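You operate a simulated robot arm through the tools that you are given. There is no shell and no other tool. Be economical: measure what you need, move in short steps, check, and stop when the job is done.

You run a simulated robot arm. Do the job below in one go: nothing can be reset, and whatever is moved stays where it is left.

## Task
Put the spacer labelled "2" from the top of the green table on the board three and the spacer labelled "3" on top of the brown carton three. Open the lower trolley drawer, fetch the fan hub and set it in the inside of the lower trolley drawer, then shut the drawer. Put the brush in the inside of the fail dish. Turn the steel tester dial to 40. Open the lid of the yellow bin, put the low cooler on the top of bench nine away in the inside of the yellow bin, then shut the lid. The order is free.

It is judged by the outcome, as a careful person would: the job done as asked, and still so three seconds after it is handed in. It fails if anything else is knocked over, pushed out of place, dropped, spilled or broken. A push-on lid holds only when it is set on centred and level and pressed home; a screw cap is set on level and turned clockwise until tight.

## Robot
A 7-joint arm with a fingered hand on a trunk, on a base that drives. Base frame: it is fixed to the floor where the robot stands at the start and does not move with it; the origin is under the middle of the robot, x ahead of it, y to its left, z up; the surface under the hand at the start is at about z = 750. Units: mm, rad, N and s.
With the tool pointing down near the work surface it reaches from about 200 to 640 mm from the robot's upright axis, wherever it stands. Its first joint turns from -2.007 to 2.007 rad. Places, roughly: board three [500, 250, 750]; brush (5x11x4 cm) [-1400, 3100, 800]; carton three [750, 0, 750]; fan hub [-1250, 3000, 250]; inside of the fail dish (19x18 cm) [2120, 360, 800]; inside of the lower trolley drawer [-1500, 2600, 600]; inside of the yellow bin [6400, 2800, 300]; lid of the yellow bin [6400, 2800, 600]; low cooler [5000, -5500, 750]; lower trolley drawer [-1400, 2600, 600]; spacer [500, 250, 750]; steel tester dial [4100, -2700, 1100]. Payload 3.1 kg.
The tool frame sits at the grasp point between the pads (the TCP): z along the fingers, y along the line on which they close. The tips reach 22 mm beyond it. Largest opening 112 mm; the body of the gripper starts 60 mm behind the TCP. The gripper is a hand of 3 fingers: y runs from the thumb to the fingers, the wrist lies at [0, 0, -218] in the tool frame, and closing takes about 1.5 s.
Orientation is that of the tool frame in the base frame, as a unit quaternion [w, x, y, z]. With the fingers straight down and closing along the base's y, the tool's x points along the base's -x, its y along +y and its z along -z.

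## Interface
- The arm moves only by the tool servo_tool. Its argument "motion" is a list of rows, each a list of 3 entries, a list of its own where there are three numbers: the shift along the tool's x, y, z in units of 300 mm (1.0 is 300 mm), then the turn, a rotation vector about the tool's x, y, z in units of 45 degrees (1.0 is 45 degrees), then the opening, from 0 (shut) to 1 (fully open). In form: [[[x, y, z], [wx, wy, wz], grip], ...]. A call has 1 to 12 rows; each row is the pose to reach, as a shift and turn from the pose commanded when the call began, along the tool's axes at that moment. A call with a number of a shift or a turn outside -1 to 1 is refused whole. Each row takes 0.2 s and may step no farther than 50 mm and 0.15 rad from the row before; otherwise, or with a gripper value out of range, the whole call is refused. Where a pose cannot be reached the arm comes as near as it can. A force on the tool above 40 N (or 10 N above the force at the start of the call, whichever is more), or a blocked arm, ends the call early, and 0.2 s more pass. Each finger travels about 108 mm/s and halts on what it meets, pressing with about 30 N; the grip force reading is that of the motor and also rises with nothing between the fingers. The clock runs only during rows and for 0.2 s after the last one: add rows that repeat a pose to give the fingers time. The reply holds the time, the measured pose of the TCP, the force on the tool along the base axes, the opening and the grip force, in the units named above and with some noise, with the torque about the TCP (base axes, N m) and any sound that the robot's microphone picked up, and new pictures: "show" is both (left out), scene, wrist or none.
- Cameras (640 x 400 px; columns grow to the right, rows downward): "scene" is now at [12.5, 153.3, 1556.5]; the picture's right is [0.04, -1.00, 0.00], its down [-0.83, -0.03, -0.56] and it looks along [0.56, 0.02, -0.83] (base axes); focal length 296 px, centre (320, 200). "wrist" rides on the gripper at [66, 3, -80] in the tool frame; the picture's right is [-0.05, 1.00, 0.00], its down [-0.77, -0.04, -0.64] and it looks along [-0.64, -0.03, 0.77] (tool axes); focal length 275 px, centre (320, 200). There is no depth. A picture from a camera that has moved, and an enlarged one, comes with that camera's place and axes in the base frame and with its lens.
- raise_lower(by): slides the trunk up (or, below 0, down) by that many mm; the arm and the scene camera ride with it, the base frame stays. It gives what a move gives, with no picture.
- steer(legs): drives the robot by 1 to 6 legs, each [ahead, left, turn to the left] in mm, mm and rad, along the robot's own axes; the way and the turn of a leg run together, so that a leg with both is an arc; at most 1500 mm and 3.142 rad a leg. The arm and the cameras ride along, it lands a little off, and it stops where it bumps. It gives what a move gives, and a new picture of the scene camera.
- set_grasp(shape): the hand has 3 fingers and takes this shape, open, in about a second: jaw (thumb against the fingers, like two jaws); tri (thumb and two fingers); tip (a fingertip pinch); poke (one finger out to press); point (the index stretched); flat (the hand flat); cup (the hand cupped); fist (a fist). The gripper value then closes the fingers along that shape, each until it touches; the sizes above hold for jaw. It gives what a move gives, with no picture.
- pan_tilt(pan, tilt): turns the head with the scene camera to pan (to the left, within 2.705 rad either way) and tilt (down, from -0.506 to 1.204), counted from straight ahead of the robot. It gives what a move gives, and a new picture of the scene camera.
- zoom(camera, box): a new picture of the part [left, top, right, bottom] of that camera's present view, enlarged. The clock stands still meanwhile.
- job_done(): hands the job in; it is judged then, once.

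Work in short steps. Places have to be worked out from the pictures, the camera data and where the tool is seen: move nearer, look again, correct. Check each grasp and each placing, and mend what went wrong. You have 217 turns and 260 pictures in all, those below and enlarged ones among them. Open the gripper and draw the arm clear of the work before you hand the job in, unless the task says otherwise; then end with one line.

The tools are called after "Emit:" by a JSON object that holds its "name" and its "arguments". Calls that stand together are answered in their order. servo_tool: Moves the arm, as the interface text tells. Its arguments: {"type":"object","properties":{"motion":{"type":"array","items":{"type":"array"}},"show":{"type":"string","enum":["both","scene","wrist","none"]}},"required":["motion"]} The other tools are called the same way: raise_lower (by) slides the trunk up or down; set_grasp (shape) gives the hand a shape; steer (legs) drives the base; pan_tilt (pan, tilt) turns the head that bears the scene camera; zoom (camera, box) takes an enlarged picture of a part of a camera's view; job_done () hands the job in.

At the start:

```text
clock: 0.0
position: [473.6, 175.1, 1078.6]
tcp_rot: [0.0, 0.0, 1.0, 0.0]
ft_force: [0.0, 0.3, -0.2]
moment: [0.0, -0.01, -0.01]
finger_gap: 111.7
finger_force: 0.1
shape: jaw
trunk travel left (down, up): [-700.0, 290.0]
robot x, y, heading: [-1.8, -3.7, -0.001]
head pan, tilt: [0.04, 0.974]
```

scene: 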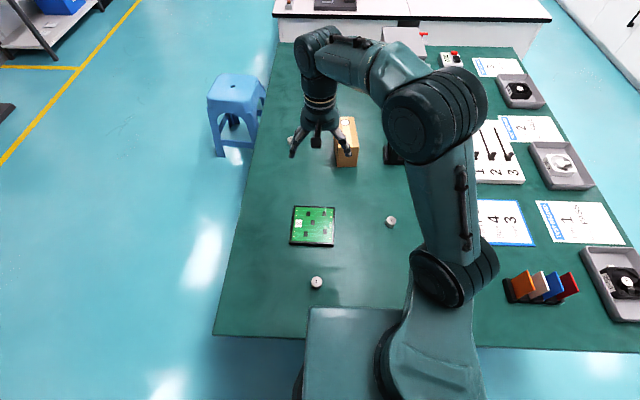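
wrist: 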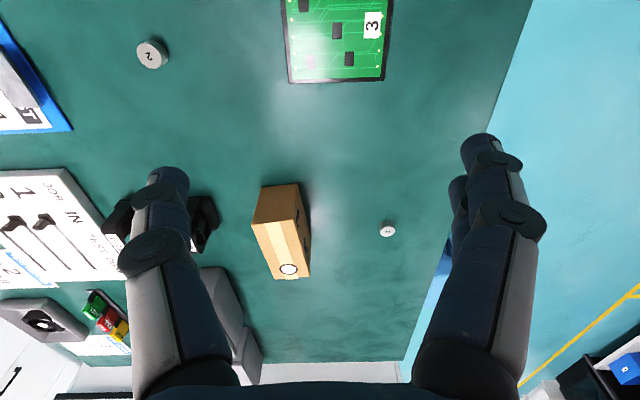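

The table shows a board, several spacers and a carton. I zoom in to read the labels.

Emit:
{"name": "zoom", "arguments": {"camera": "wrist", "box": [100, 0, 420, 200]}}

Emit:
{"name": "zoom", "arguments": {"camera": "wrist", "box": [220, 160, 440, 300]}}

Emit:
{"name": "zoom", "arguments": {"camera": "scene", "box": [240, 190, 440, 315]}}

Emit:
{"name": "zoom", "arguments": {"camera": "scene", "box": [380, 10, 640, 172]}}

```text
2.00 times, centred on (260, 100) of wrist
camera zoom: at [407.9, 178.3, 1158.8], right [0.05, 1.0, 0.0], down [0.77, -0.04, 0.64], along [0.64, -0.03, -0.77], focal length 551 px, centre (440, 400)
```

zoom: 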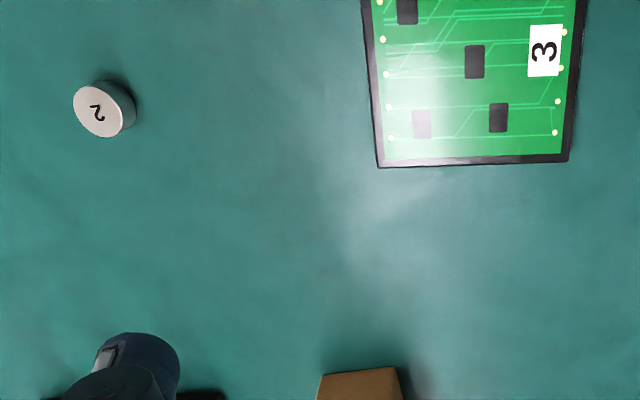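

```text
2.86 times, centred on (330, 230) of wrist
camera zoom: at [407.9, 178.3, 1158.8], right [0.05, 1.0, 0.0], down [0.77, -0.04, 0.64], along [0.64, -0.03, -0.77], focal length 786 px, centre (291, 114)
```

zoom: 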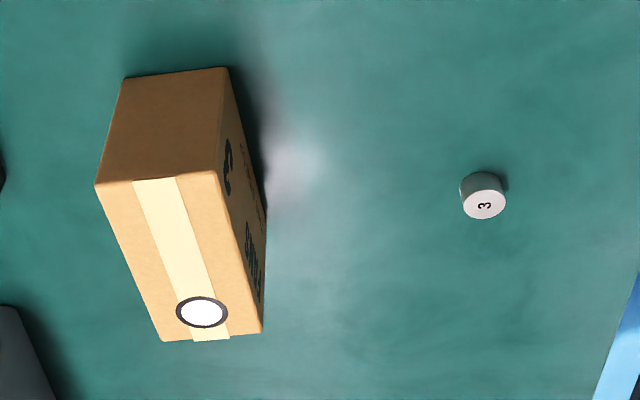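

```text
3.20 times, centred on (340, 252) of scene
camera zoom: at [12.5, 153.3, 1556.5], right [0.04, -1.0, 0.0], down [-0.83, -0.03, -0.56], along [0.56, 0.02, -0.83], focal length 948 px, centre (256, 32)
```

zoom: 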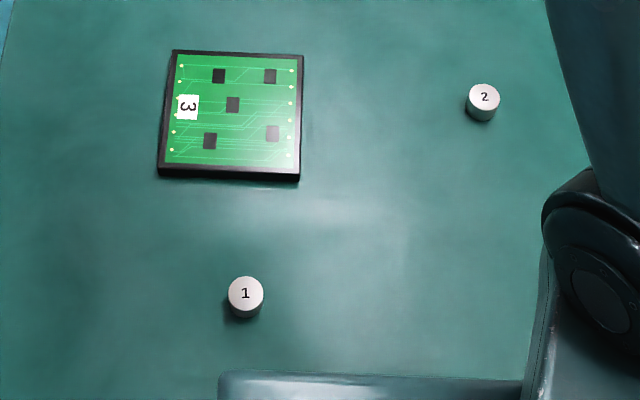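

```text
2.46 times, centred on (510, 91) of scene
camera zoom: at [12.5, 153.3, 1556.5], right [0.04, -1.0, 0.0], down [-0.83, -0.03, -0.56], along [0.56, 0.02, -0.83], focal length 729 px, centre (-148, 468)
```

zoom: 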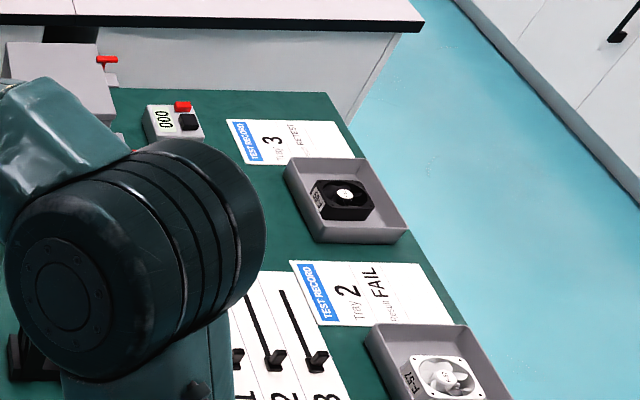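

Spacer 2 is at about (479,-45), spacer 3 at about (820,298), and board three is centred near (451,190). I move above spacer 2 first.

Emit:
{"name": "servo_tool", "arguments": {"motion": [[[0, -0.105, 0.1], [0, 0, 0], 0.8], [[0, -0.21, 0.2], [0, 0, 0], 0.8], [[0, -0.315, 0.3], [0, 0, 0], 0.8], [[-0.01, -0.42, 0.4], [0, 0, 0], 0.8], [[-0.01, -0.525, 0.5], [0, 0, 0], 0.8], [[-0.018, -0.63, 0.6], [0, 0, 0], 0.8], [[-0.018, -0.733, 0.7], [0, 0, 0], 0.8], [[-0.018, -0.733, 0.75], [0, 0, 0], 0.8]]}}

```text
clock: 1.8
position: [481.6, -44.9, 854.3]
tcp_rot: [0.0, 0.0, 1.0, 0.0]
ft_force: [0.8, 0.1, -0.5]
moment: [-0.02, 0.0, 0.01]
finger_gap: 89.7
finger_force: 0.1
shape: jaw
trunk travel left (down, up): [-700.0, 290.0]
robot x, y, heading: [1.3, 0.5, -0.001]
head pan, tilt: [0.04, 0.974]
camera scene: at [12.8, 154.0, 1556.5], right [0.04, -1.0, 0.0], down [-0.83, -0.03, -0.56], along [0.56, 0.02, -0.83], focal length 296 px, centre (320, 200)
camera wrist: at [414.7, -41.5, 934.2], right [0.05, 1.0, 0.0], down [0.77, -0.04, 0.64], along [0.64, -0.03, -0.77], focal length 275 px, centre (320, 200)
```

scene: 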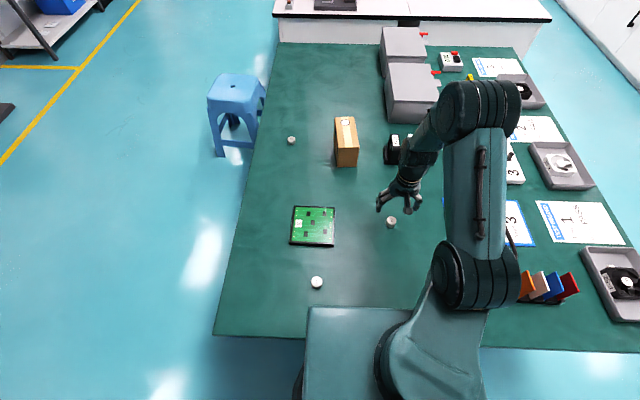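
wrist: 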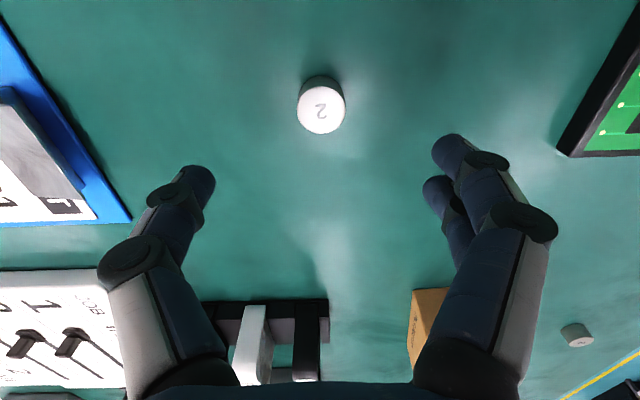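

Spacer 2 measures about (478,-44), almost straight below. I descend and close on it.

Emit:
{"name": "servo_tool", "arguments": {"motion": [[[0.012, 0.003, 0.13], [0, 0, 0], 0.7], [[0.012, 0.003, 0.23], [0, 0, 0], 0.7], [[0.012, 0.003, 0.258], [0, 0, 0], 0.7], [[0.012, 0.003, 0.258], [0, 0, 0], 0.0], [[0.012, 0.003, 0.258], [0, 0, 0], 0.0], [[0.012, 0.003, 0.258], [0, 0, 0], 0.0], [[0.012, 0.003, 0.258], [0, 0, 0], 0.0], [[0.012, 0.003, 0.258], [0, 0, 0], 0.0], [[0.012, 0.003, 0.258], [0, 0, 0], 0.0], [[0.012, 0.003, 0.258], [0, 0, 0], 0.0]], "show": "wrist"}}

```text
clock: 4.0
position: [476.1, -45.5, 776.2]
tcp_rot: [0.0, 0.001, 1.0, 0.0]
ft_force: [-0.3, -0.1, -0.2]
moment: [-0.02, -0.02, 0.01]
finger_gap: 20.6
finger_force: 29.9
shape: jaw
trunk travel left (down, up): [-700.0, 290.0]
robot x, y, heading: [0.7, 1.7, 0.0]
head pan, tilt: [0.04, 0.974]
camera wrist: at [409.8, -41.8, 856.8], right [0.05, 1.0, 0.0], down [0.77, -0.04, 0.64], along [0.63, -0.03, -0.77], focal length 275 px, centre (320, 200)
```

wrist: 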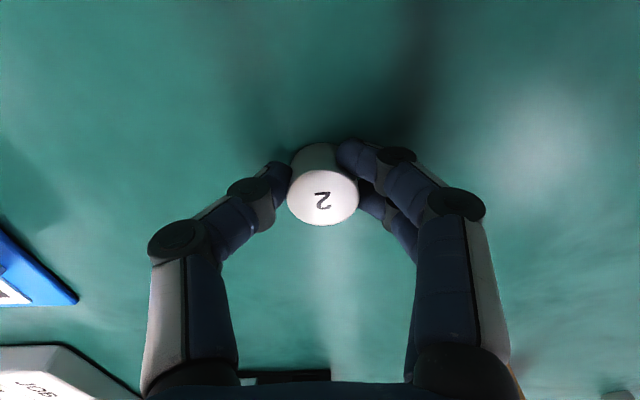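

The spacer is held. I lift it and carry it over the board.

Emit:
{"name": "servo_tool", "arguments": {"motion": [[[0, 0, -0.12], [0, 0, 0], 0.0], [[0, 0, -0.25], [0, 0, 0], 0.0], [[0.01, 0.15, -0.25], [0, 0, 0], 0.0], [[0.03, 0.3, -0.25], [0, 0, 0], 0.0], [[0.05, 0.45, -0.25], [0, 0, 0], 0.0], [[0.07, 0.6, -0.25], [0, 0, 0], 0.0], [[0.08, 0.7, -0.25], [0, 0, 0], 0.0], [[0.08, 0.787, -0.25], [0, 0, 0], 0.0], [[0.08, 0.787, -0.25], [0, 0, 0], 0.0]]}}

```text
clock: 6.0
position: [453.0, 192.8, 851.1]
tcp_rot: [0.0, 0.0, 1.0, 0.0]
ft_force: [-0.4, -1.2, -1.7]
moment: [0.0, -0.03, -0.03]
finger_gap: 19.7
finger_force: 30.3
shape: jaw
trunk travel left (down, up): [-700.0, 290.0]
robot x, y, heading: [-0.4, -0.7, 0.002]
head pan, tilt: [0.04, 0.974]
camera scene: at [12.7, 152.6, 1556.6], right [0.04, -1.0, 0.0], down [-0.83, -0.03, -0.56], along [0.56, 0.02, -0.83], focal length 296 px, centre (320, 200)
camera wrist: at [386.6, 195.5, 932.2], right [0.05, 1.0, 0.0], down [0.77, -0.04, 0.64], along [0.64, -0.03, -0.77], focal length 275 px, centre (320, 200)
```

scene: 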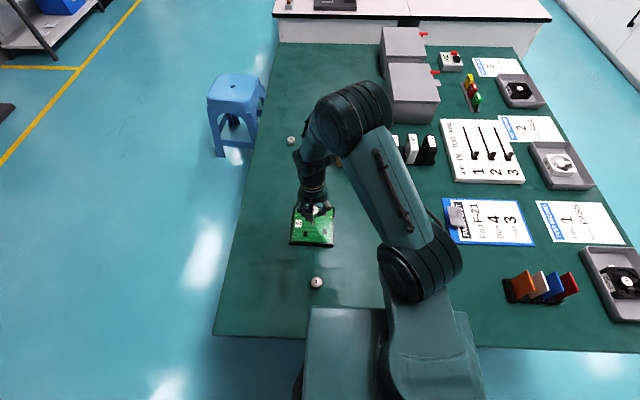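
wrist: 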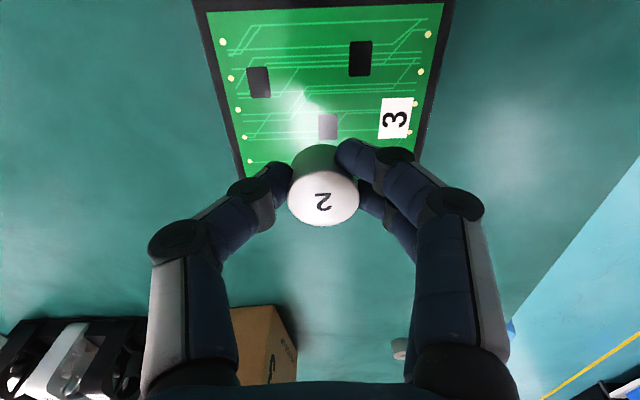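

Before setting it down I check whether the chips on the board stand proud.

Emit:
{"name": "zoom", "arguments": {"camera": "wrist", "box": [190, 0, 460, 180]}}

```text
2.22 times, centred on (325, 90) of wrist
camera zoom: at [386.6, 195.5, 932.2], right [0.05, 1.0, 0.0], down [0.77, -0.04, 0.64], along [0.64, -0.03, -0.77], focal length 612 px, centre (309, 444)
```

zoom: 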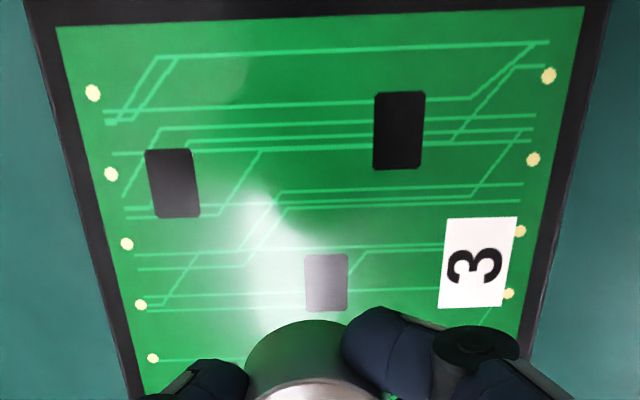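

The chips are printed flat, so any spot works. I lower to just above the board.

Emit:
{"name": "servo_tool", "arguments": {"motion": [[[0.01, 0, 0.12], [0, 0, 0], 0.0], [[0.01, 0, 0.18], [0, 0, 0], 0.0], [[0.01, 0, 0.195], [0, 0, 0], 0.0], [[0.01, 0, 0.2], [0, 0, 0], 0.0], [[0.01, 0, 0.205], [0, 0, 0], 0.0]], "show": "wrist"}}

```text
clock: 7.2
position: [448.7, 192.1, 790.9]
tcp_rot: [0.002, -0.001, 1.0, 0.001]
ft_force: [0.4, 0.6, 11.2]
moment: [0.09, 0.0, 0.01]
finger_gap: 20.0
finger_force: 29.6
shape: jaw
trunk travel left (down, up): [-700.0, 290.0]
robot x, y, heading: [0.8, -1.2, 0.002]
head pan, tilt: [0.04, 0.974]
camera wrist: at [382.5, 195.5, 871.1], right [0.05, 1.0, 0.0], down [0.77, -0.04, 0.64], along [0.64, -0.03, -0.77], focal length 275 px, centre (320, 200)
```

wrist: 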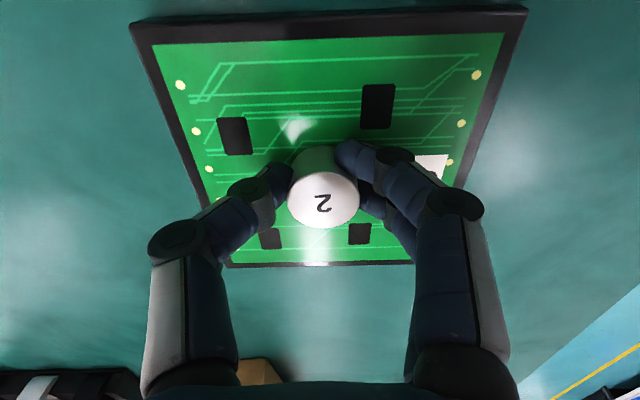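

Contact with the board is felt (11 N) and the spacer is near the middle. I release and lift.

Emit:
{"name": "servo_tool", "arguments": {"motion": [[[0, 0, 0], [0, 0, 0], 0.3], [[0, 0, 0], [0, 0, 0], 0.5], [[0, 0, 0], [0, 0, 0], 0.6], [[0, 0, -0.05], [0, 0, 0], 0.6], [[0, 0, -0.2], [0, 0, 0], 0.7], [[0, 0, -0.35], [0, 0, 0], 0.7]]}}

```text
clock: 8.6
position: [448.2, 188.5, 897.6]
tcp_rot: [-0.001, 0.0, 1.0, 0.0]
ft_force: [0.2, 0.3, 0.7]
moment: [0.05, -0.01, -0.02]
finger_gap: 78.0
finger_force: 0.1
shape: jaw
trunk travel left (down, up): [-700.0, 290.0]
robot x, y, heading: [-0.3, -1.6, 0.001]
head pan, tilt: [0.04, 0.974]
camera scene: at [11.7, 152.8, 1556.5], right [0.04, -1.0, 0.0], down [-0.83, -0.03, -0.56], along [0.56, 0.02, -0.83], focal length 296 px, centre (320, 200)
camera wrist: at [381.6, 192.6, 977.6], right [0.05, 1.0, 0.0], down [0.77, -0.04, 0.64], along [0.64, -0.03, -0.77], focal length 275 px, centre (320, 200)
```

scene: 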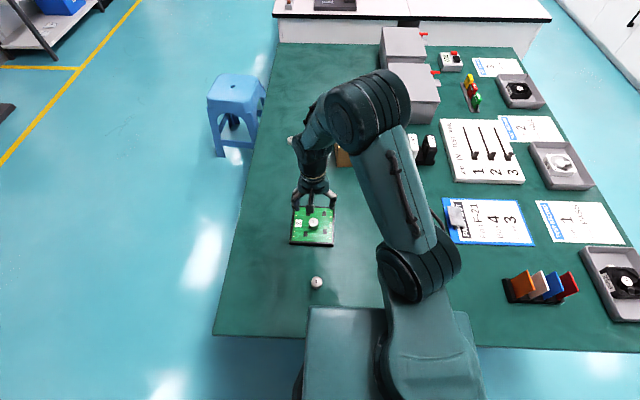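
wrist: 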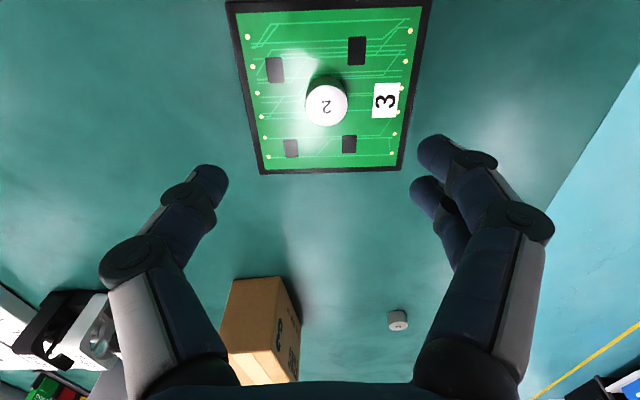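

Spacer 2 sits on board three. Spacer 3 and the carton are out of reach from here, so I raise the hand and drive round to the table's left side.

Emit:
{"name": "servo_tool", "arguments": {"motion": [[[0.1, 0, -0.12], [0, 0, 0], 0.7], [[0.2, 0, -0.24], [0, 0, 0], 0.7], [[0.3, 0, -0.36], [0, 0, 0], 0.7]], "show": "none"}}

Emit:
{"name": "steer", "arguments": {"legs": [[0, 700, 0], [820, 0, 0], [0, 0, -1.571]]}}

```text
clock: 9.4
position: [359.1, 189.0, 1005.2]
tcp_rot: [0.001, 0.0, 1.0, 0.0]
ft_force: [-0.1, 0.2, -0.4]
moment: [0.03, -0.01, -0.03]
finger_gap: 78.2
finger_force: 0.0
shape: jaw
trunk travel left (down, up): [-700.0, 290.0]
robot x, y, heading: [0.2, -3.5, 0.004]
head pan, tilt: [0.04, 0.974]
```

```text
clock: 21.0
position: [1011.0, 358.0, 1005.6]
tcp_rot: [0.0, 0.699, 0.715, 0.001]
ft_force: [-0.1, -0.3, -0.1]
moment: [0.0, 0.0, -0.01]
finger_gap: 78.1
finger_force: 0.0
shape: jaw
trunk travel left (down, up): [-700.0, 290.0]
robot x, y, heading: [814.9, 720.4, -1.544]
head pan, tilt: [0.04, 0.974]
camera scene: at [971.4, 702.6, 1556.5], right [-1.0, -0.06, 0.0], down [-0.05, 0.82, -0.56], along [0.04, -0.56, -0.83], focal length 296 px, centre (320, 200)
```

scene: 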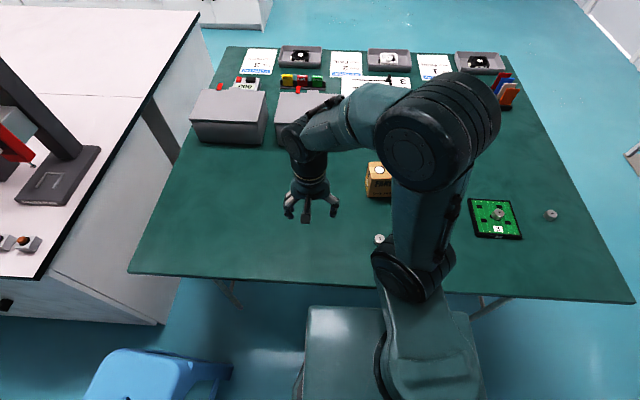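

The robot stands at (815,720) facing the table. I drive 140 mm closer for reach.

Emit:
{"name": "steer", "arguments": {"legs": [[145, 0, 0]]}}

Emit:
{"name": "zoom", "arguments": {"camera": "scene", "box": [300, 130, 460, 280]}}

```text
clock: 22.4
position: [1017.0, 212.1, 1005.0]
tcp_rot: [-0.001, 0.698, 0.716, 0.001]
ft_force: [0.2, -0.5, 0.5]
moment: [0.01, 0.01, -0.01]
finger_gap: 78.2
finger_force: 0.0
shape: jaw
trunk travel left (down, up): [-700.0, 290.0]
robot x, y, heading: [816.4, 566.4, -1.545]
head pan, tilt: [0.04, 0.974]
camera scene: at [975.1, 556.1, 1556.5], right [-1.0, -0.07, 0.0], down [-0.05, 0.83, -0.56], along [0.04, -0.56, -0.83], focal length 296 px, centre (320, 200)
```

scene: 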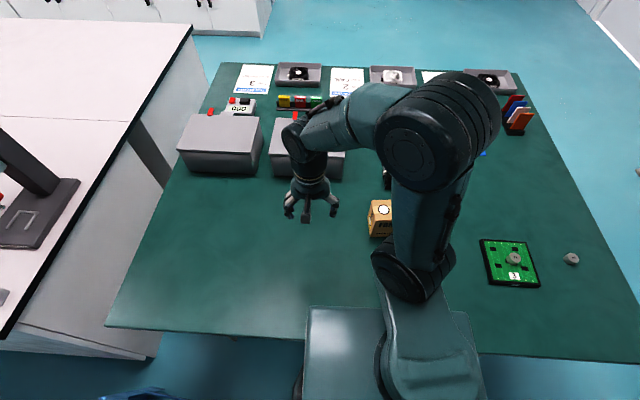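

```text
2.67 times, centred on (380, 205) of scene
camera zoom: at [975.1, 556.1, 1556.5], right [-1.0, -0.07, 0.0], down [-0.05, 0.83, -0.56], along [0.04, -0.56, -0.83], focal length 790 px, centre (160, 187)
```

zoom: 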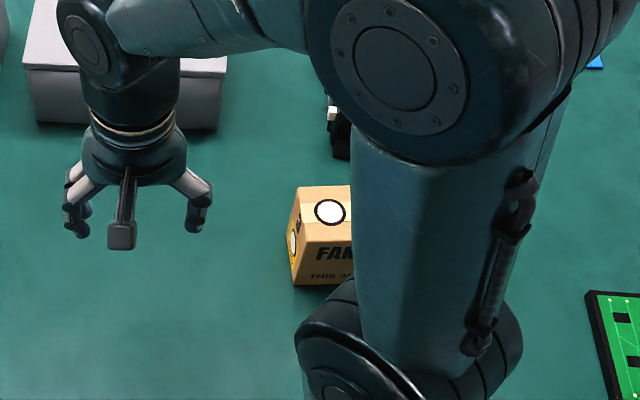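

I swing the hand back over spacer 3 at about (822,300), which also lets the wrist camera measure it.

Emit:
{"name": "servo_tool", "arguments": {"motion": [[[0.06, -0.13, 0.05], [0, 0, 0], 0.7], [[0.12, -0.26, 0.1], [0, 0, 0], 0.7], [[0.18, -0.39, 0.17], [0, 0, 0], 0.7], [[0.24, -0.52, 0.25], [0, 0, 0], 0.7], [[0.31, -0.643, 0.32], [0, 0, 0], 0.7], [[0.31, -0.643, 0.4], [0, 0, 0], 0.7], [[0.31, -0.643, 0.4], [0, 0, 0], 0.7]], "show": "wrist"}}

```text
clock: 24.0
position: [819.1, 302.3, 887.1]
tcp_rot: [0.0, 0.698, 0.716, -0.001]
ft_force: [0.0, -0.5, -0.4]
moment: [-0.06, -0.01, -0.03]
finger_gap: 78.2
finger_force: 0.1
shape: jaw
trunk travel left (down, up): [-700.0, 290.0]
robot x, y, heading: [813.6, 566.7, -1.55]
head pan, tilt: [0.04, 0.974]
camera wrist: at [821.3, 368.8, 965.4], right [1.0, -0.02, 0.0], down [-0.02, -0.77, 0.64], along [-0.01, -0.64, -0.77], focal length 275 px, centre (320, 200)
```

wrist: 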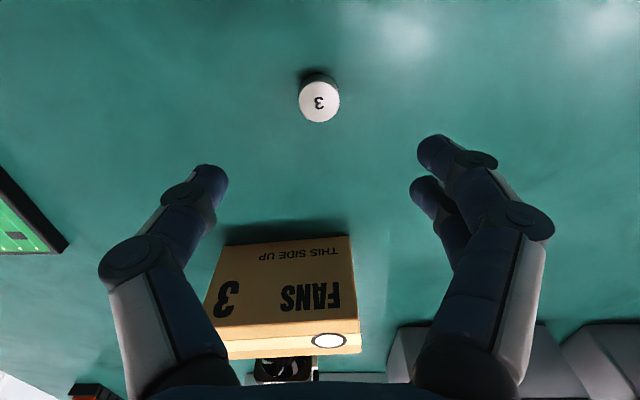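

Spacer 3 is directly below at about (821,302). I descend and grasp.

Emit:
{"name": "servo_tool", "arguments": {"motion": [[[0, 0.006, 0.15], [0, 0, 0], 0.7], [[0, 0.006, 0.28], [0, 0, 0], 0.7], [[0, 0.006, 0.367], [0, 0, 0], 0.7], [[0, 0.006, 0.367], [0, 0, 0], 0.0], [[0, 0.006, 0.367], [0, 0, 0], 0.0], [[0, 0.006, 0.367], [0, 0, 0], 0.0], [[0, 0.006, 0.367], [0, 0, 0], 0.0], [[0, 0.006, 0.367], [0, 0, 0], 0.0], [[0, 0.006, 0.367], [0, 0, 0], 0.0], [[0, 0.006, 0.367], [0, 0, 0], 0.0]], "show": "wrist"}}

```text
clock: 26.2
position: [821.4, 301.4, 774.0]
tcp_rot: [0.0, 0.698, 0.716, 0.0]
ft_force: [-0.5, 0.7, 0.9]
moment: [0.03, 0.04, 0.01]
finger_gap: 18.0
finger_force: 30.3
shape: jaw
trunk travel left (down, up): [-700.0, 290.0]
robot x, y, heading: [819.6, 570.3, -1.544]
head pan, tilt: [0.04, 0.974]
camera wrist: at [822.8, 368.2, 854.3], right [1.0, -0.02, 0.0], down [-0.02, -0.77, 0.64], along [-0.01, -0.64, -0.77], focal length 275 px, centre (320, 200)
```

wrist: 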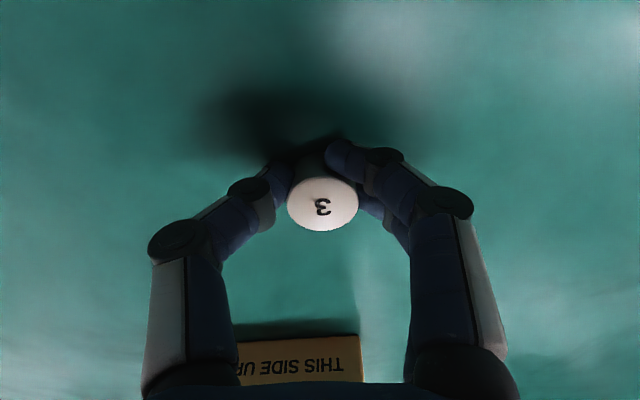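

Spacer 3 is held. I lift well above the carton and look again to measure the carton top.

Emit:
{"name": "servo_tool", "arguments": {"motion": [[[0, 0, -0.15], [0, 0, 0], 0.0], [[0, 0, -0.3], [0, 0, 0], 0.0], [[0, 0, -0.45], [0, 0, 0], 0.0], [[0, -0.05, -0.6], [0, 0, 0], 0.0], [[-0.1, -0.1, -0.7], [0, 0, 0], 0.0], [[-0.2, -0.13, -0.8], [0, 0, 0], 0.0], [[-0.3, -0.13, -0.8], [0, 0, 0], 0.0], [[-0.3, -0.13, -0.8], [0, 0, 0], 0.0]]}}

```text
clock: 28.0
position: [785.9, 210.6, 1015.6]
tcp_rot: [0.001, 0.698, 0.716, -0.001]
ft_force: [-0.1, -0.1, -1.2]
moment: [0.0, -0.01, -0.03]
finger_gap: 14.6
finger_force: 29.9
shape: jaw
trunk travel left (down, up): [-700.0, 290.0]
robot x, y, heading: [814.7, 566.6, -1.546]
head pan, tilt: [0.04, 0.974]
camera scene: at [974.4, 558.9, 1556.6], right [-1.0, -0.07, 0.0], down [-0.05, 0.82, -0.56], along [0.04, -0.56, -0.83], focal length 296 px, centre (320, 200)
camera wrist: at [788.1, 276.5, 1094.9], right [1.0, -0.02, 0.0], down [-0.02, -0.77, 0.64], along [-0.01, -0.64, -0.77], focal length 275 px, centre (320, 200)
```

scene: 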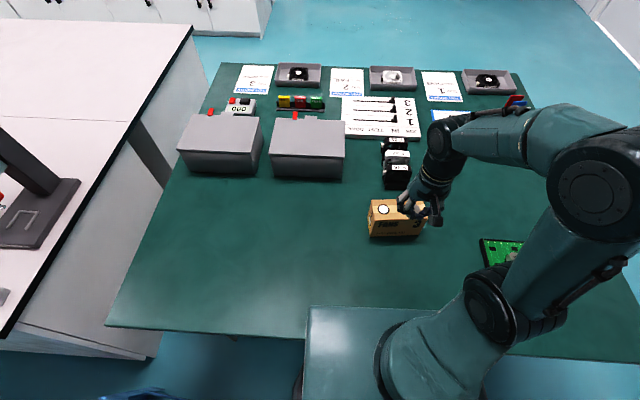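
wrist: 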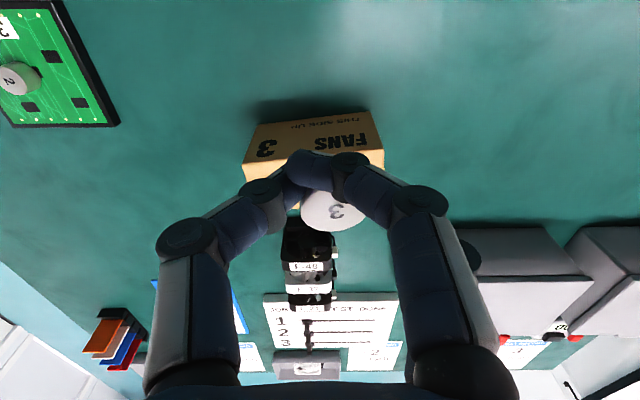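

The gap has shrunk from 18 to 14.6 and the spacer may be tilting. I zoom in on the grip.

Emit:
{"name": "zoom", "arguments": {"camera": "wrist", "box": [220, 90, 460, 250]}}

Emit:
{"name": "zoom", "arguments": {"camera": "scene", "box": [350, 160, 470, 250]}}

```text
2.50 times, centred on (340, 170) of wrist
camera zoom: at [788.1, 276.5, 1094.9], right [1.0, -0.02, 0.0], down [-0.02, -0.77, 0.64], along [-0.01, -0.64, -0.77], focal length 688 px, centre (270, 275)
```

zoom: 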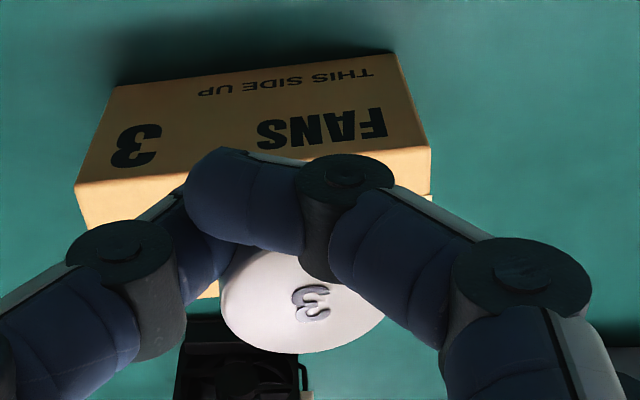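

```text
4.44 times, centred on (410, 205) of scene
camera zoom: at [974.4, 558.9, 1556.6], right [-1.0, -0.07, 0.0], down [-0.05, 0.82, -0.56], along [0.04, -0.56, -0.83], focal length 1317 px, centre (-80, 178)
```

zoom: 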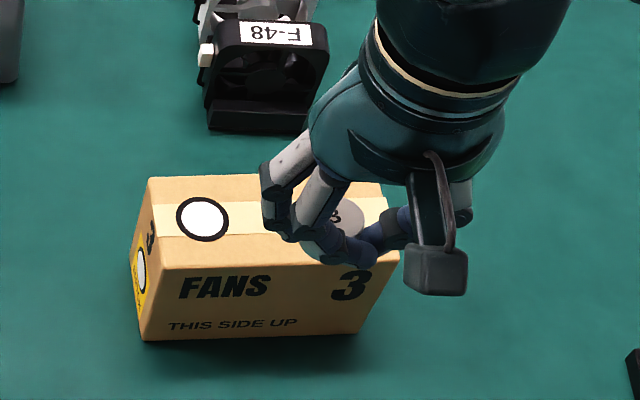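

The spacer has slid forward in the grip, so I take it back over open table and set it down to regrasp.

Emit:
{"name": "servo_tool", "arguments": {"motion": [[[0.08, 0, 0], [0, 0, 0], 0.0], [[0.16, 0, 0.05], [0, 0, 0], 0.0], [[0.24, 0, 0.15], [0, 0, 0], 0.0], [[0.3, 0, 0.27], [0, 0, 0], 0.0], [[0.3, 0, 0.4], [0, 0, 0], 0.0], [[0.3, 0, 0.53], [0, 0, 0], 0.0], [[0.3, 0, 0.66], [0, 0, 0], 0.0], [[0.3, 0, 0.74], [0, 0, 0], 0.0], [[0.3, 0, 0.78], [0, 0, 0], 0.0], [[0.3, 0, 0.79], [0, 0, 0], 0.0]], "show": "wrist"}}

```text
clock: 30.2
position: [783.1, 300.7, 776.1]
tcp_rot: [0.001, 0.699, 0.715, 0.0]
ft_force: [0.1, -0.5, -1.6]
moment: [0.01, 0.02, 0.0]
finger_gap: 14.7
finger_force: 30.2
shape: jaw
trunk travel left (down, up): [-700.0, 290.0]
robot x, y, heading: [820.4, 567.7, -1.543]
head pan, tilt: [0.04, 0.974]
camera wrist: at [784.8, 367.6, 856.3], right [1.0, -0.02, 0.0], down [-0.02, -0.77, 0.64], along [-0.01, -0.64, -0.77], focal length 275 px, centre (320, 200)
```

wrist: 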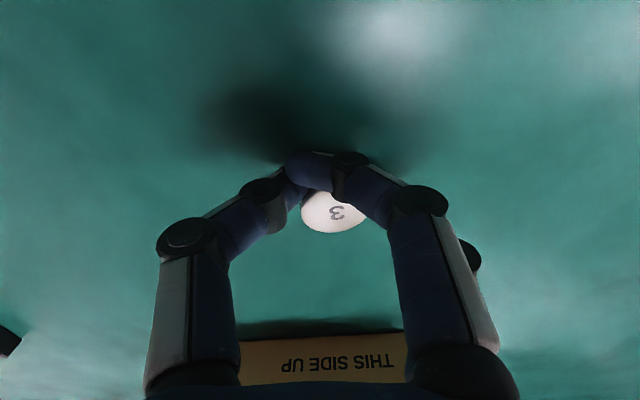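

No contact yet, so I ease down a few millimetres.

Emit:
{"name": "servo_tool", "arguments": {"motion": [[[0, 0, 0.006], [0, 0, 0], 0.0], [[0, 0, 0.012], [0, 0, 0], 0.0]], "show": "none"}}

```text
clock: 30.8
position: [782.5, 300.6, 774.5]
tcp_rot: [0.0, 0.698, 0.716, 0.001]
ft_force: [-0.8, 0.4, 5.2]
moment: [-0.09, -0.09, 0.06]
finger_gap: 14.9
finger_force: 30.0
shape: jaw
trunk travel left (down, up): [-700.0, 290.0]
robot x, y, heading: [820.3, 569.4, -1.547]
head pan, tilt: [0.04, 0.974]
```

Contact at 774.5. I open, rise slightly and look.

Emit:
{"name": "servo_tool", "arguments": {"motion": [[[0, 0, 0], [0, 0, 0], 0.2], [[0, 0, 0], [0, 0, 0], 0.4], [[0, 0, 0], [0, 0, 0], 0.7], [[0, 0, 0], [0, 0, 0], 0.7], [[0, 0, -0.1], [0, 0, 0], 0.7], [[0, 0, -0.25], [0, 0, 0], 0.7], [[0, 0, -0.25], [0, 0, 0], 0.7]], "show": "wrist"}}

```text
clock: 32.4
position: [782.5, 299.7, 848.8]
tcp_rot: [0.0, 0.698, 0.716, 0.0]
ft_force: [0.1, 0.1, 0.5]
moment: [0.02, -0.02, -0.01]
finger_gap: 78.0
finger_force: 0.0
shape: jaw
trunk travel left (down, up): [-700.0, 290.0]
robot x, y, heading: [821.5, 568.4, -1.544]
head pan, tilt: [0.04, 0.974]
camera wrist: at [784.2, 366.3, 928.5], right [1.0, -0.02, 0.0], down [-0.02, -0.77, 0.63], along [-0.01, -0.63, -0.77], focal length 275 px, centre (320, 200)
```

wrist: 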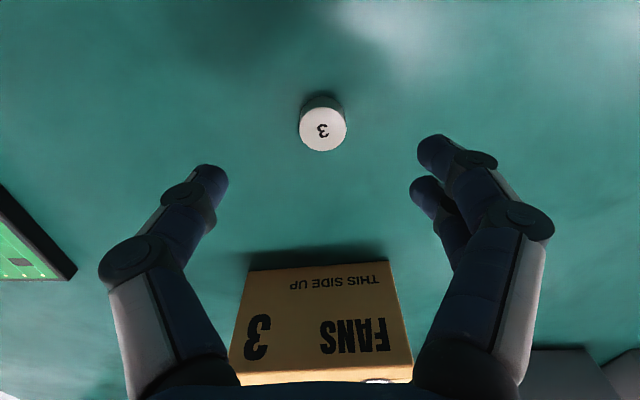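

The spacer is upright at about (784,296). I regrasp with the TCP about 4 mm further forward so the pads straddle its centre.

Emit:
{"name": "servo_tool", "arguments": {"motion": [[[-0.026, 0.005, 0.12], [0, 0, 0], 0.7], [[-0.026, 0.005, 0.22], [0, 0, 0], 0.7], [[-0.026, 0.005, 0.245], [0, 0, 0], 0.7], [[-0.026, 0.005, 0.245], [0, 0, 0], 0.0], [[-0.026, 0.005, 0.245], [0, 0, 0], 0.0], [[-0.026, 0.005, 0.245], [0, 0, 0], 0.0], [[-0.026, 0.005, 0.245], [0, 0, 0], 0.0], [[-0.026, 0.005, 0.245], [0, 0, 0], 0.0], [[-0.026, 0.005, 0.245], [0, 0, 0], 0.0], [[-0.026, 0.005, 0.245], [0, 0, 0], 0.0]], "show": "wrist"}}

```text
clock: 34.6
position: [783.8, 291.4, 778.2]
tcp_rot: [0.0, 0.698, 0.716, 0.0]
ft_force: [-0.4, 0.2, -0.4]
moment: [0.05, 0.02, 0.03]
finger_gap: 20.9
finger_force: 29.9
shape: jaw
trunk travel left (down, up): [-700.0, 290.0]
robot x, y, heading: [821.3, 566.2, -1.542]
head pan, tilt: [0.04, 0.974]
camera wrist: at [785.8, 359.0, 857.3], right [1.0, -0.02, 0.0], down [-0.02, -0.77, 0.64], along [-0.01, -0.64, -0.77], focal length 275 px, centre (320, 200)
```

wrist: 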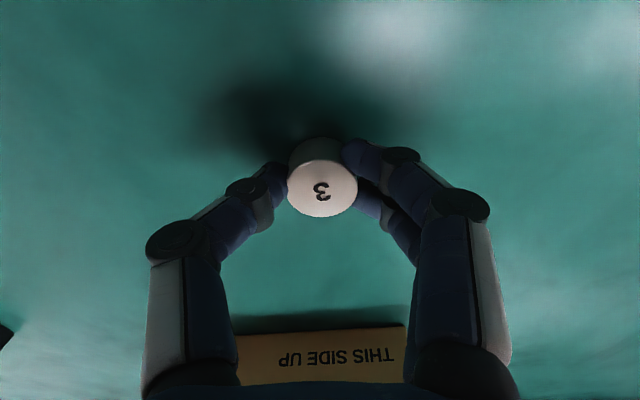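

Gap 20.9: a proper grip now. The carton top is at z≈848 with its centre near (780,96). I lift, carry over, and pause above it.

Emit:
{"name": "servo_tool", "arguments": {"motion": [[[0, 0, -0.15], [0, 0, 0], 0.0], [[0, 0, -0.3], [0, 0, 0], 0.0], [[0, 0, -0.45], [0, 0, 0], 0.0], [[0, 0, -0.5], [0, 0, 0], 0.0], [[-0.14, -0.01, -0.5], [0, 0, 0], 0.0], [[-0.28, -0.02, -0.5], [0, 0, 0], 0.0], [[-0.42, -0.03, -0.5], [0, 0, 0], 0.0], [[-0.56, -0.03, -0.5], [0, 0, 0], 0.0], [[-0.667, -0.03, -0.5], [0, 0, 0], 0.0], [[-0.667, -0.03, -0.42], [0, 0, 0], 0.0], [[-0.667, -0.03, -0.37], [0, 0, 0], 0.0], [[-0.667, -0.03, -0.37], [0, 0, 0], 0.0]]}}

```text
clock: 37.2
position: [780.7, 93.1, 886.5]
tcp_rot: [0.0, 0.697, 0.717, 0.0]
ft_force: [0.4, 0.5, -1.1]
moment: [-0.01, 0.0, 0.01]
finger_gap: 20.7
finger_force: 29.7
shape: jaw
trunk travel left (down, up): [-700.0, 290.0]
robot x, y, heading: [820.3, 567.0, -1.541]
head pan, tilt: [0.04, 0.974]
camera scene: at [974.8, 557.6, 1556.5], right [-1.0, -0.07, 0.0], down [-0.05, 0.82, -0.56], along [0.04, -0.56, -0.83], focal length 296 px, centre (320, 200)
camera wrist: at [782.6, 158.9, 965.8], right [1.0, -0.02, 0.0], down [-0.02, -0.77, 0.64], along [-0.01, -0.64, -0.77], focal length 275 px, centre (320, 200)
```

scene: 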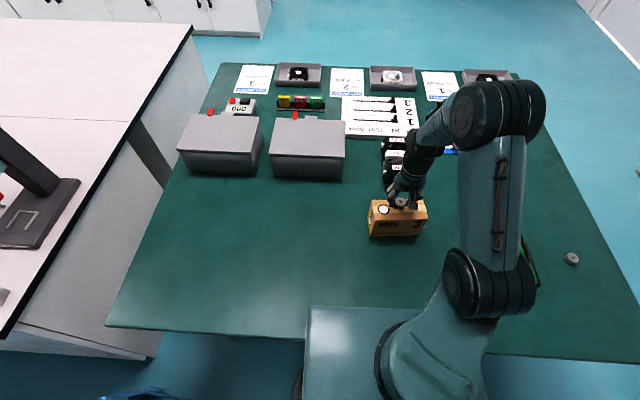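
wrist: 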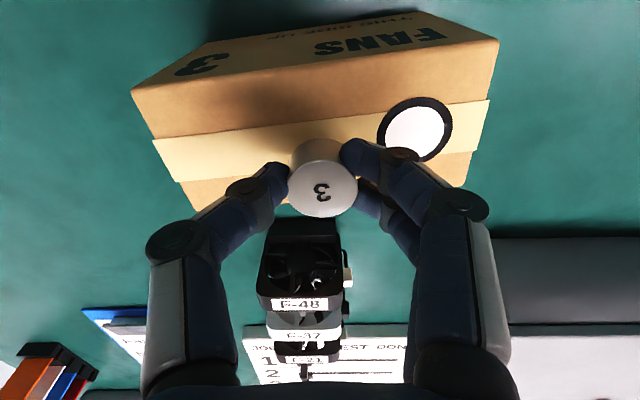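

The spacer is over the middle of the carton top. I lower gently until contact.

Emit:
{"name": "servo_tool", "arguments": {"motion": [[[0, 0, 0.015], [0, 0, 0], 0.0], [[0, 0, 0.025], [0, 0, 0], 0.0], [[0, 0, 0.03], [0, 0, 0], 0.0]], "show": "none"}}

```text
clock: 38.0
position: [780.4, 92.1, 877.6]
tcp_rot: [0.0, 0.697, 0.717, 0.0]
ft_force: [1.0, -0.6, -0.6]
moment: [0.01, -0.01, 0.03]
finger_gap: 20.8
finger_force: 29.3
shape: jaw
trunk travel left (down, up): [-700.0, 290.0]
robot x, y, heading: [819.8, 564.7, -1.548]
head pan, tilt: [0.04, 0.974]
```

No contact yet; I continue in small steps.

Emit:
{"name": "servo_tool", "arguments": {"motion": [[[0, 0, 0.005], [0, 0, 0], 0.0], [[0, 0, 0.009], [0, 0, 0], 0.0]], "show": "none"}}

```text
clock: 38.6
position: [780.8, 91.0, 876.3]
tcp_rot: [0.001, 0.698, 0.716, -0.002]
ft_force: [-0.7, -0.2, 15.5]
moment: [-0.05, -0.03, -0.03]
finger_gap: 20.9
finger_force: 30.3
shape: jaw
trunk travel left (down, up): [-700.0, 290.0]
robot x, y, heading: [818.2, 568.4, -1.55]
head pan, tilt: [0.04, 0.974]
```

Contact (15 N). I release and lift clear.

Emit:
{"name": "servo_tool", "arguments": {"motion": [[[0, 0, -0.003], [0, 0, 0], 0.2], [[0, 0, -0.003], [0, 0, 0], 0.4], [[0, 0, -0.003], [0, 0, 0], 0.6], [[0, 0, -0.003], [0, 0, 0], 0.6], [[0, 0, -0.15], [0, 0, 0], 0.6], [[0.1, 0, -0.3], [0, 0, 0], 0.6], [[0.2, 0, -0.4], [0, 0, 0], 0.6]], "show": "wrist"}}

```text
refused: row 6 steps farther than a row can; nothing moved
```

Row 6 stepped a little too far, so I shorten it.

Emit:
{"name": "servo_tool", "arguments": {"motion": [[[0, 0, -0.003], [0, 0, 0], 0.2], [[0, 0, -0.003], [0, 0, 0], 0.4], [[0, 0, -0.003], [0, 0, 0], 0.6], [[0, 0, -0.003], [0, 0, 0], 0.6], [[0, 0, -0.13], [0, 0, 0], 0.6], [[0.08, 0, -0.25], [0, 0, 0], 0.6], [[0.18, 0, -0.35], [0, 0, 0], 0.6], [[0.3, 0, -0.4], [0, 0, 0], 0.6]], "show": "wrist"}}

```text
clock: 40.4
position: [778.1, 183.7, 995.8]
tcp_rot: [0.001, 0.698, 0.716, -0.001]
ft_force: [-0.3, -0.8, -0.6]
moment: [0.0, -0.01, -0.02]
finger_gap: 66.8
finger_force: 0.0
shape: jaw
trunk travel left (down, up): [-700.0, 290.0]
robot x, y, heading: [817.2, 568.2, -1.541]
head pan, tilt: [0.04, 0.974]
camera wrist: at [779.8, 250.4, 1075.8], right [1.0, -0.02, 0.0], down [-0.02, -0.77, 0.64], along [-0.01, -0.64, -0.77], focal length 275 px, centre (320, 200)
```

wrist: 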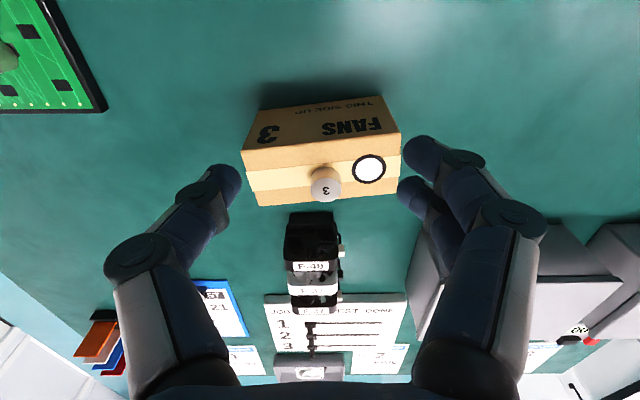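

Spacer 3 is on carton three. I back off and turn toward the trolley to look there.

Emit:
{"name": "steer", "arguments": {"legs": [[-350, 0, 0], [0, 0, -2.34]]}}

Emit:
{"name": "pan_tilt", "arguments": {"pan": 0.0, "tilt": 0.4}}

```text
clock: 48.2
position: [558.0, 1215.2, 995.6]
tcp_rot: [0.0, 0.932, -0.363, 0.001]
ft_force: [0.4, 0.4, -0.5]
moment: [0.03, -0.02, 0.01]
finger_gap: 66.5
finger_force: 0.2
shape: jaw
trunk travel left (down, up): [-700.0, 290.0]
robot x, y, heading: [806.7, 922.7, 2.398]
head pan, tilt: [0.04, 0.974]
camera scene: at [695.3, 810.6, 1556.5], right [0.65, 0.76, 0.0], down [0.63, -0.53, -0.56], along [-0.43, 0.36, -0.83], focal length 296 px, centre (320, 200)
```

scene: 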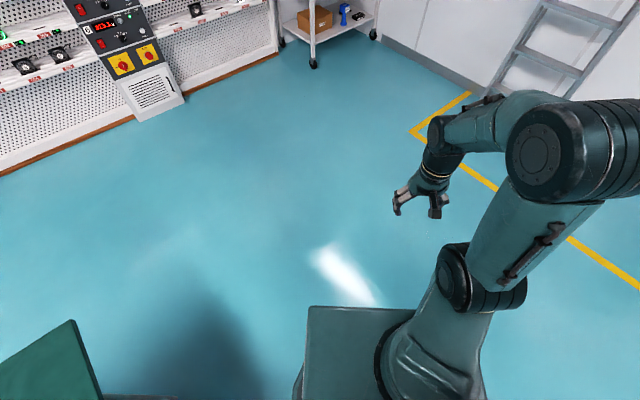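

```text
clock: 49.2
position: [557.8, 1217.2, 996.0]
tcp_rot: [0.0, 0.932, -0.363, 0.0]
ft_force: [1.0, -0.2, -0.4]
moment: [-0.03, 0.0, -0.01]
finger_gap: 66.6
finger_force: 0.0
shape: jaw
trunk travel left (down, up): [-700.0, 290.0]
robot x, y, heading: [808.9, 921.5, 2.398]
head pan, tilt: [0.0, 0.4]
camera scene: at [681.5, 827.1, 1604.8], right [0.68, 0.74, 0.0], down [0.29, -0.26, -0.92], along [-0.68, 0.62, -0.39], focal length 296 px, centre (320, 200)
```

scene: 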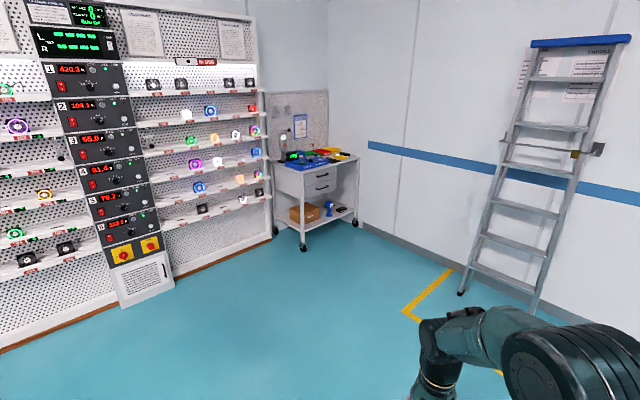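

The trolley front face is at about x=-1300, y from 2420 to 3180. I drive to stand before it, facing -x.

Emit:
{"name": "steer", "arguments": {"legs": [[1193, -145, 0], [1100, -145, 0], [0, 0, 0.744]]}}

```text
clock: 62.5
position: [-1060.7, 2727.9, 994.2]
tcp_rot: [-0.001, 1.0, 0.003, 0.0]
ft_force: [-0.1, 0.2, 0.1]
moment: [0.0, -0.02, 0.04]
finger_gap: 66.9
finger_force: 0.0
shape: jaw
trunk travel left (down, up): [-700.0, 290.0]
robot x, y, heading: [-675.8, 2679.7, -3.134]
head pan, tilt: [0.0, 0.4]
camera scene: at [-706.5, 2526.0, 1604.9], right [-0.01, 1.0, 0.0], down [0.39, 0.0, -0.92], along [-0.92, -0.01, -0.39], focal length 296 px, centre (320, 200)
```

scene: 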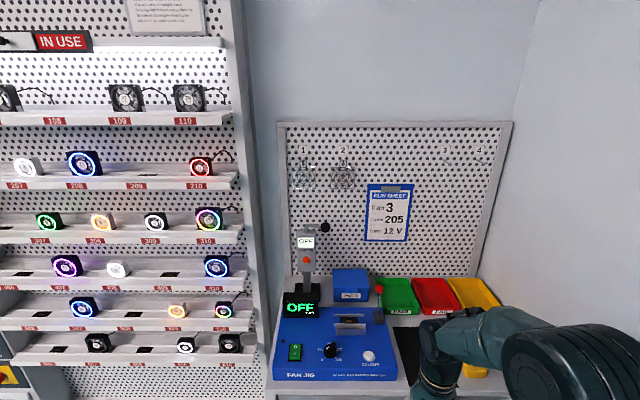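

I tilt the head down to see the trolley's drawers and lower shelf.

Emit:
{"name": "pan_tilt", "arguments": {"pan": -0.2, "tilt": 0.9}}

```text
clock: 63.5
position: [-1060.9, 2728.1, 995.4]
tcp_rot: [-0.001, 1.0, 0.004, -0.001]
ft_force: [0.7, -0.4, -0.5]
moment: [0.0, 0.0, 0.0]
finger_gap: 66.7
finger_force: 0.0
shape: jaw
trunk travel left (down, up): [-700.0, 290.0]
robot x, y, heading: [-677.4, 2685.0, -3.13]
head pan, tilt: [-0.201, 0.901]
camera scene: at [-688.1, 2541.2, 1561.9], right [0.19, 0.98, 0.0], down [0.77, -0.15, -0.62], along [-0.61, 0.12, -0.78], focal length 296 px, centre (320, 200)
```

scene: 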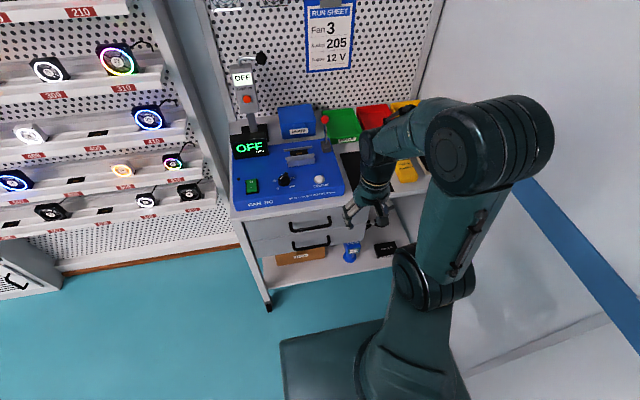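

I zoom to see the drawer handles and the objects on the lower shelf.

Emit:
{"name": "zoom", "arguments": {"camera": "scene", "box": [220, 130, 440, 310]}}

```text
2.22 times, centred on (330, 220) of scene
camera zoom: at [-688.1, 2541.2, 1561.9], right [0.19, 0.98, 0.0], down [0.77, -0.15, -0.62], along [-0.61, 0.12, -0.78], focal length 658 px, centre (298, 156)
```

zoom: 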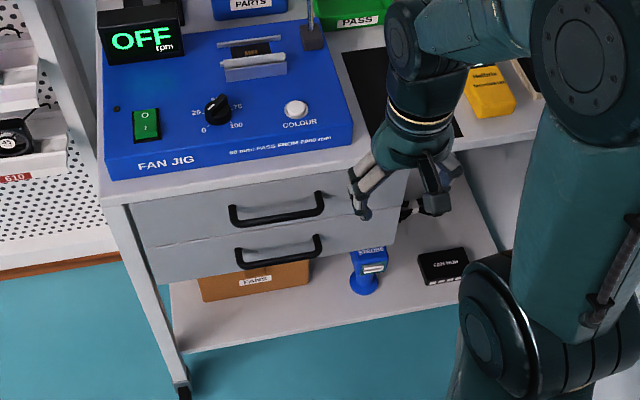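

The black box labelled "…HUB" on the lower shelf is the fan hub. I take a wrist picture from here, with a small backward move, to measure the trolley.

Emit:
{"name": "servo_tool", "arguments": {"motion": [[[0.05, 0, 0], [0, 0, 0], 0.6]], "show": "wrist"}}

```text
clock: 63.9
position: [-1044.9, 2728.1, 995.6]
tcp_rot: [0.0, 1.0, 0.003, 0.0]
ft_force: [0.3, 0.9, 0.0]
moment: [-0.02, 0.0, 0.03]
finger_gap: 66.5
finger_force: 0.1
shape: jaw
trunk travel left (down, up): [-700.0, 290.0]
robot x, y, heading: [-677.5, 2681.1, -3.131]
head pan, tilt: [-0.201, 0.901]
camera wrist: at [-978.4, 2726.2, 1075.1], right [-0.04, -1.0, 0.0], down [-0.77, 0.03, 0.64], along [-0.64, 0.03, -0.77], focal length 275 px, centre (320, 200)
```

wrist: 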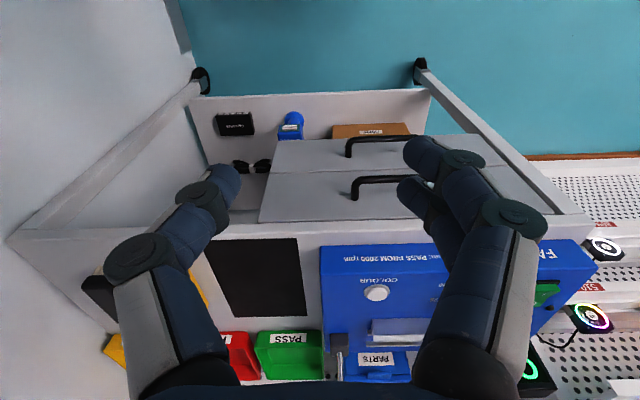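

From both cameras the lower handle bar is at about x=-1236, y 2552..2687, z≈605. I back up for room, clear the arm, lower the trunk, and then turn the hand horizontal.

Emit:
{"name": "steer", "arguments": {"legs": [[-200, 60, 0]]}}

Emit:
{"name": "raise_lower", "arguments": {"by": -380}}

```text
clock: 65.5
position: [-845.7, 2669.6, 996.9]
tcp_rot: [0.0, 1.0, 0.004, -0.001]
ft_force: [-0.3, 0.0, 0.3]
moment: [-0.05, 0.02, -0.01]
finger_gap: 67.0
finger_force: 0.1
shape: jaw
trunk travel left (down, up): [-700.0, 290.0]
robot x, y, heading: [-477.8, 2616.8, -3.133]
head pan, tilt: [-0.201, 0.901]
camera scene: at [-487.5, 2481.7, 1561.8], right [0.19, 0.98, 0.0], down [0.77, -0.15, -0.62], along [-0.61, 0.12, -0.78], focal length 296 px, centre (320, 200)
```

scene: 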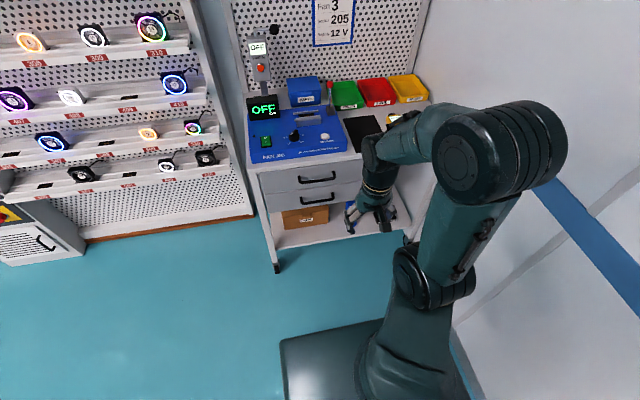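

```text
clock: 69.2
position: [-846.0, 2670.3, 615.5]
tcp_rot: [0.0, 1.0, 0.004, 0.001]
ft_force: [0.6, -0.6, -0.6]
moment: [-0.02, -0.01, -0.01]
finger_gap: 66.7
finger_force: 0.0
shape: jaw
trunk travel left (down, up): [-320.0, 670.0]
robot x, y, heading: [-478.3, 2622.1, -3.136]
head pan, tilt: [-0.201, 0.901]
```

I rotate the hand halfway to horizontal (fingers closing vertically) while moving forward.

Emit:
{"name": "servo_tool", "arguments": {"motion": [[[-0.05, 0.01, 0], [-0.096, -0.096, 0.096], 0.6], [[-0.1, 0.02, 0], [-0.192, -0.192, 0.192], 0.6], [[-0.15, 0.03, 0], [-0.289, -0.289, 0.289], 0.6], [[-0.2, 0.04, 0], [-0.385, -0.385, 0.385], 0.6], [[-0.25, 0.05, 0], [-0.481, -0.481, 0.481], 0.6], [[-0.3, 0.06, 0], [-0.577, -0.577, 0.577], 0.6], [[-0.35, 0.07, 0], [-0.674, -0.674, 0.674], 0.6], [[-0.4, 0.08, 0], [-0.77, -0.77, 0.77], 0.6]], "show": "scene"}}

```text
clock: 71.0
position: [-965.6, 2643.0, 613.3]
tcp_rot: [0.29, 0.867, -0.285, -0.288]
ft_force: [0.3, -0.7, -0.3]
moment: [0.02, -0.03, 0.03]
finger_gap: 66.5
finger_force: 0.0
shape: jaw
trunk travel left (down, up): [-320.0, 670.0]
robot x, y, heading: [-475.2, 2623.1, -3.133]
head pan, tilt: [-0.201, 0.901]
camera scene: at [-488.4, 2482.0, 1181.9], right [0.19, 0.98, 0.0], down [0.77, -0.15, -0.62], along [-0.61, 0.12, -0.78], focal length 296 px, centre (320, 200)
```

scene: 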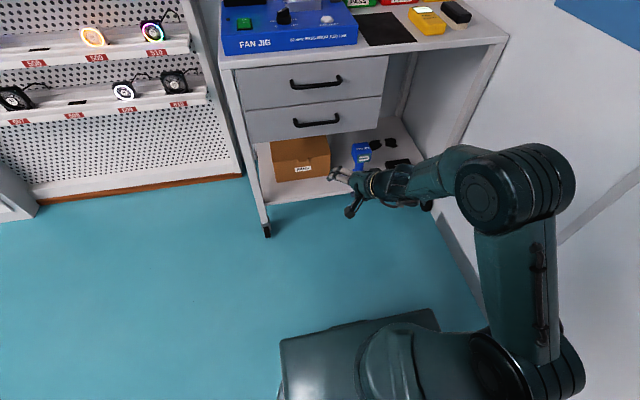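

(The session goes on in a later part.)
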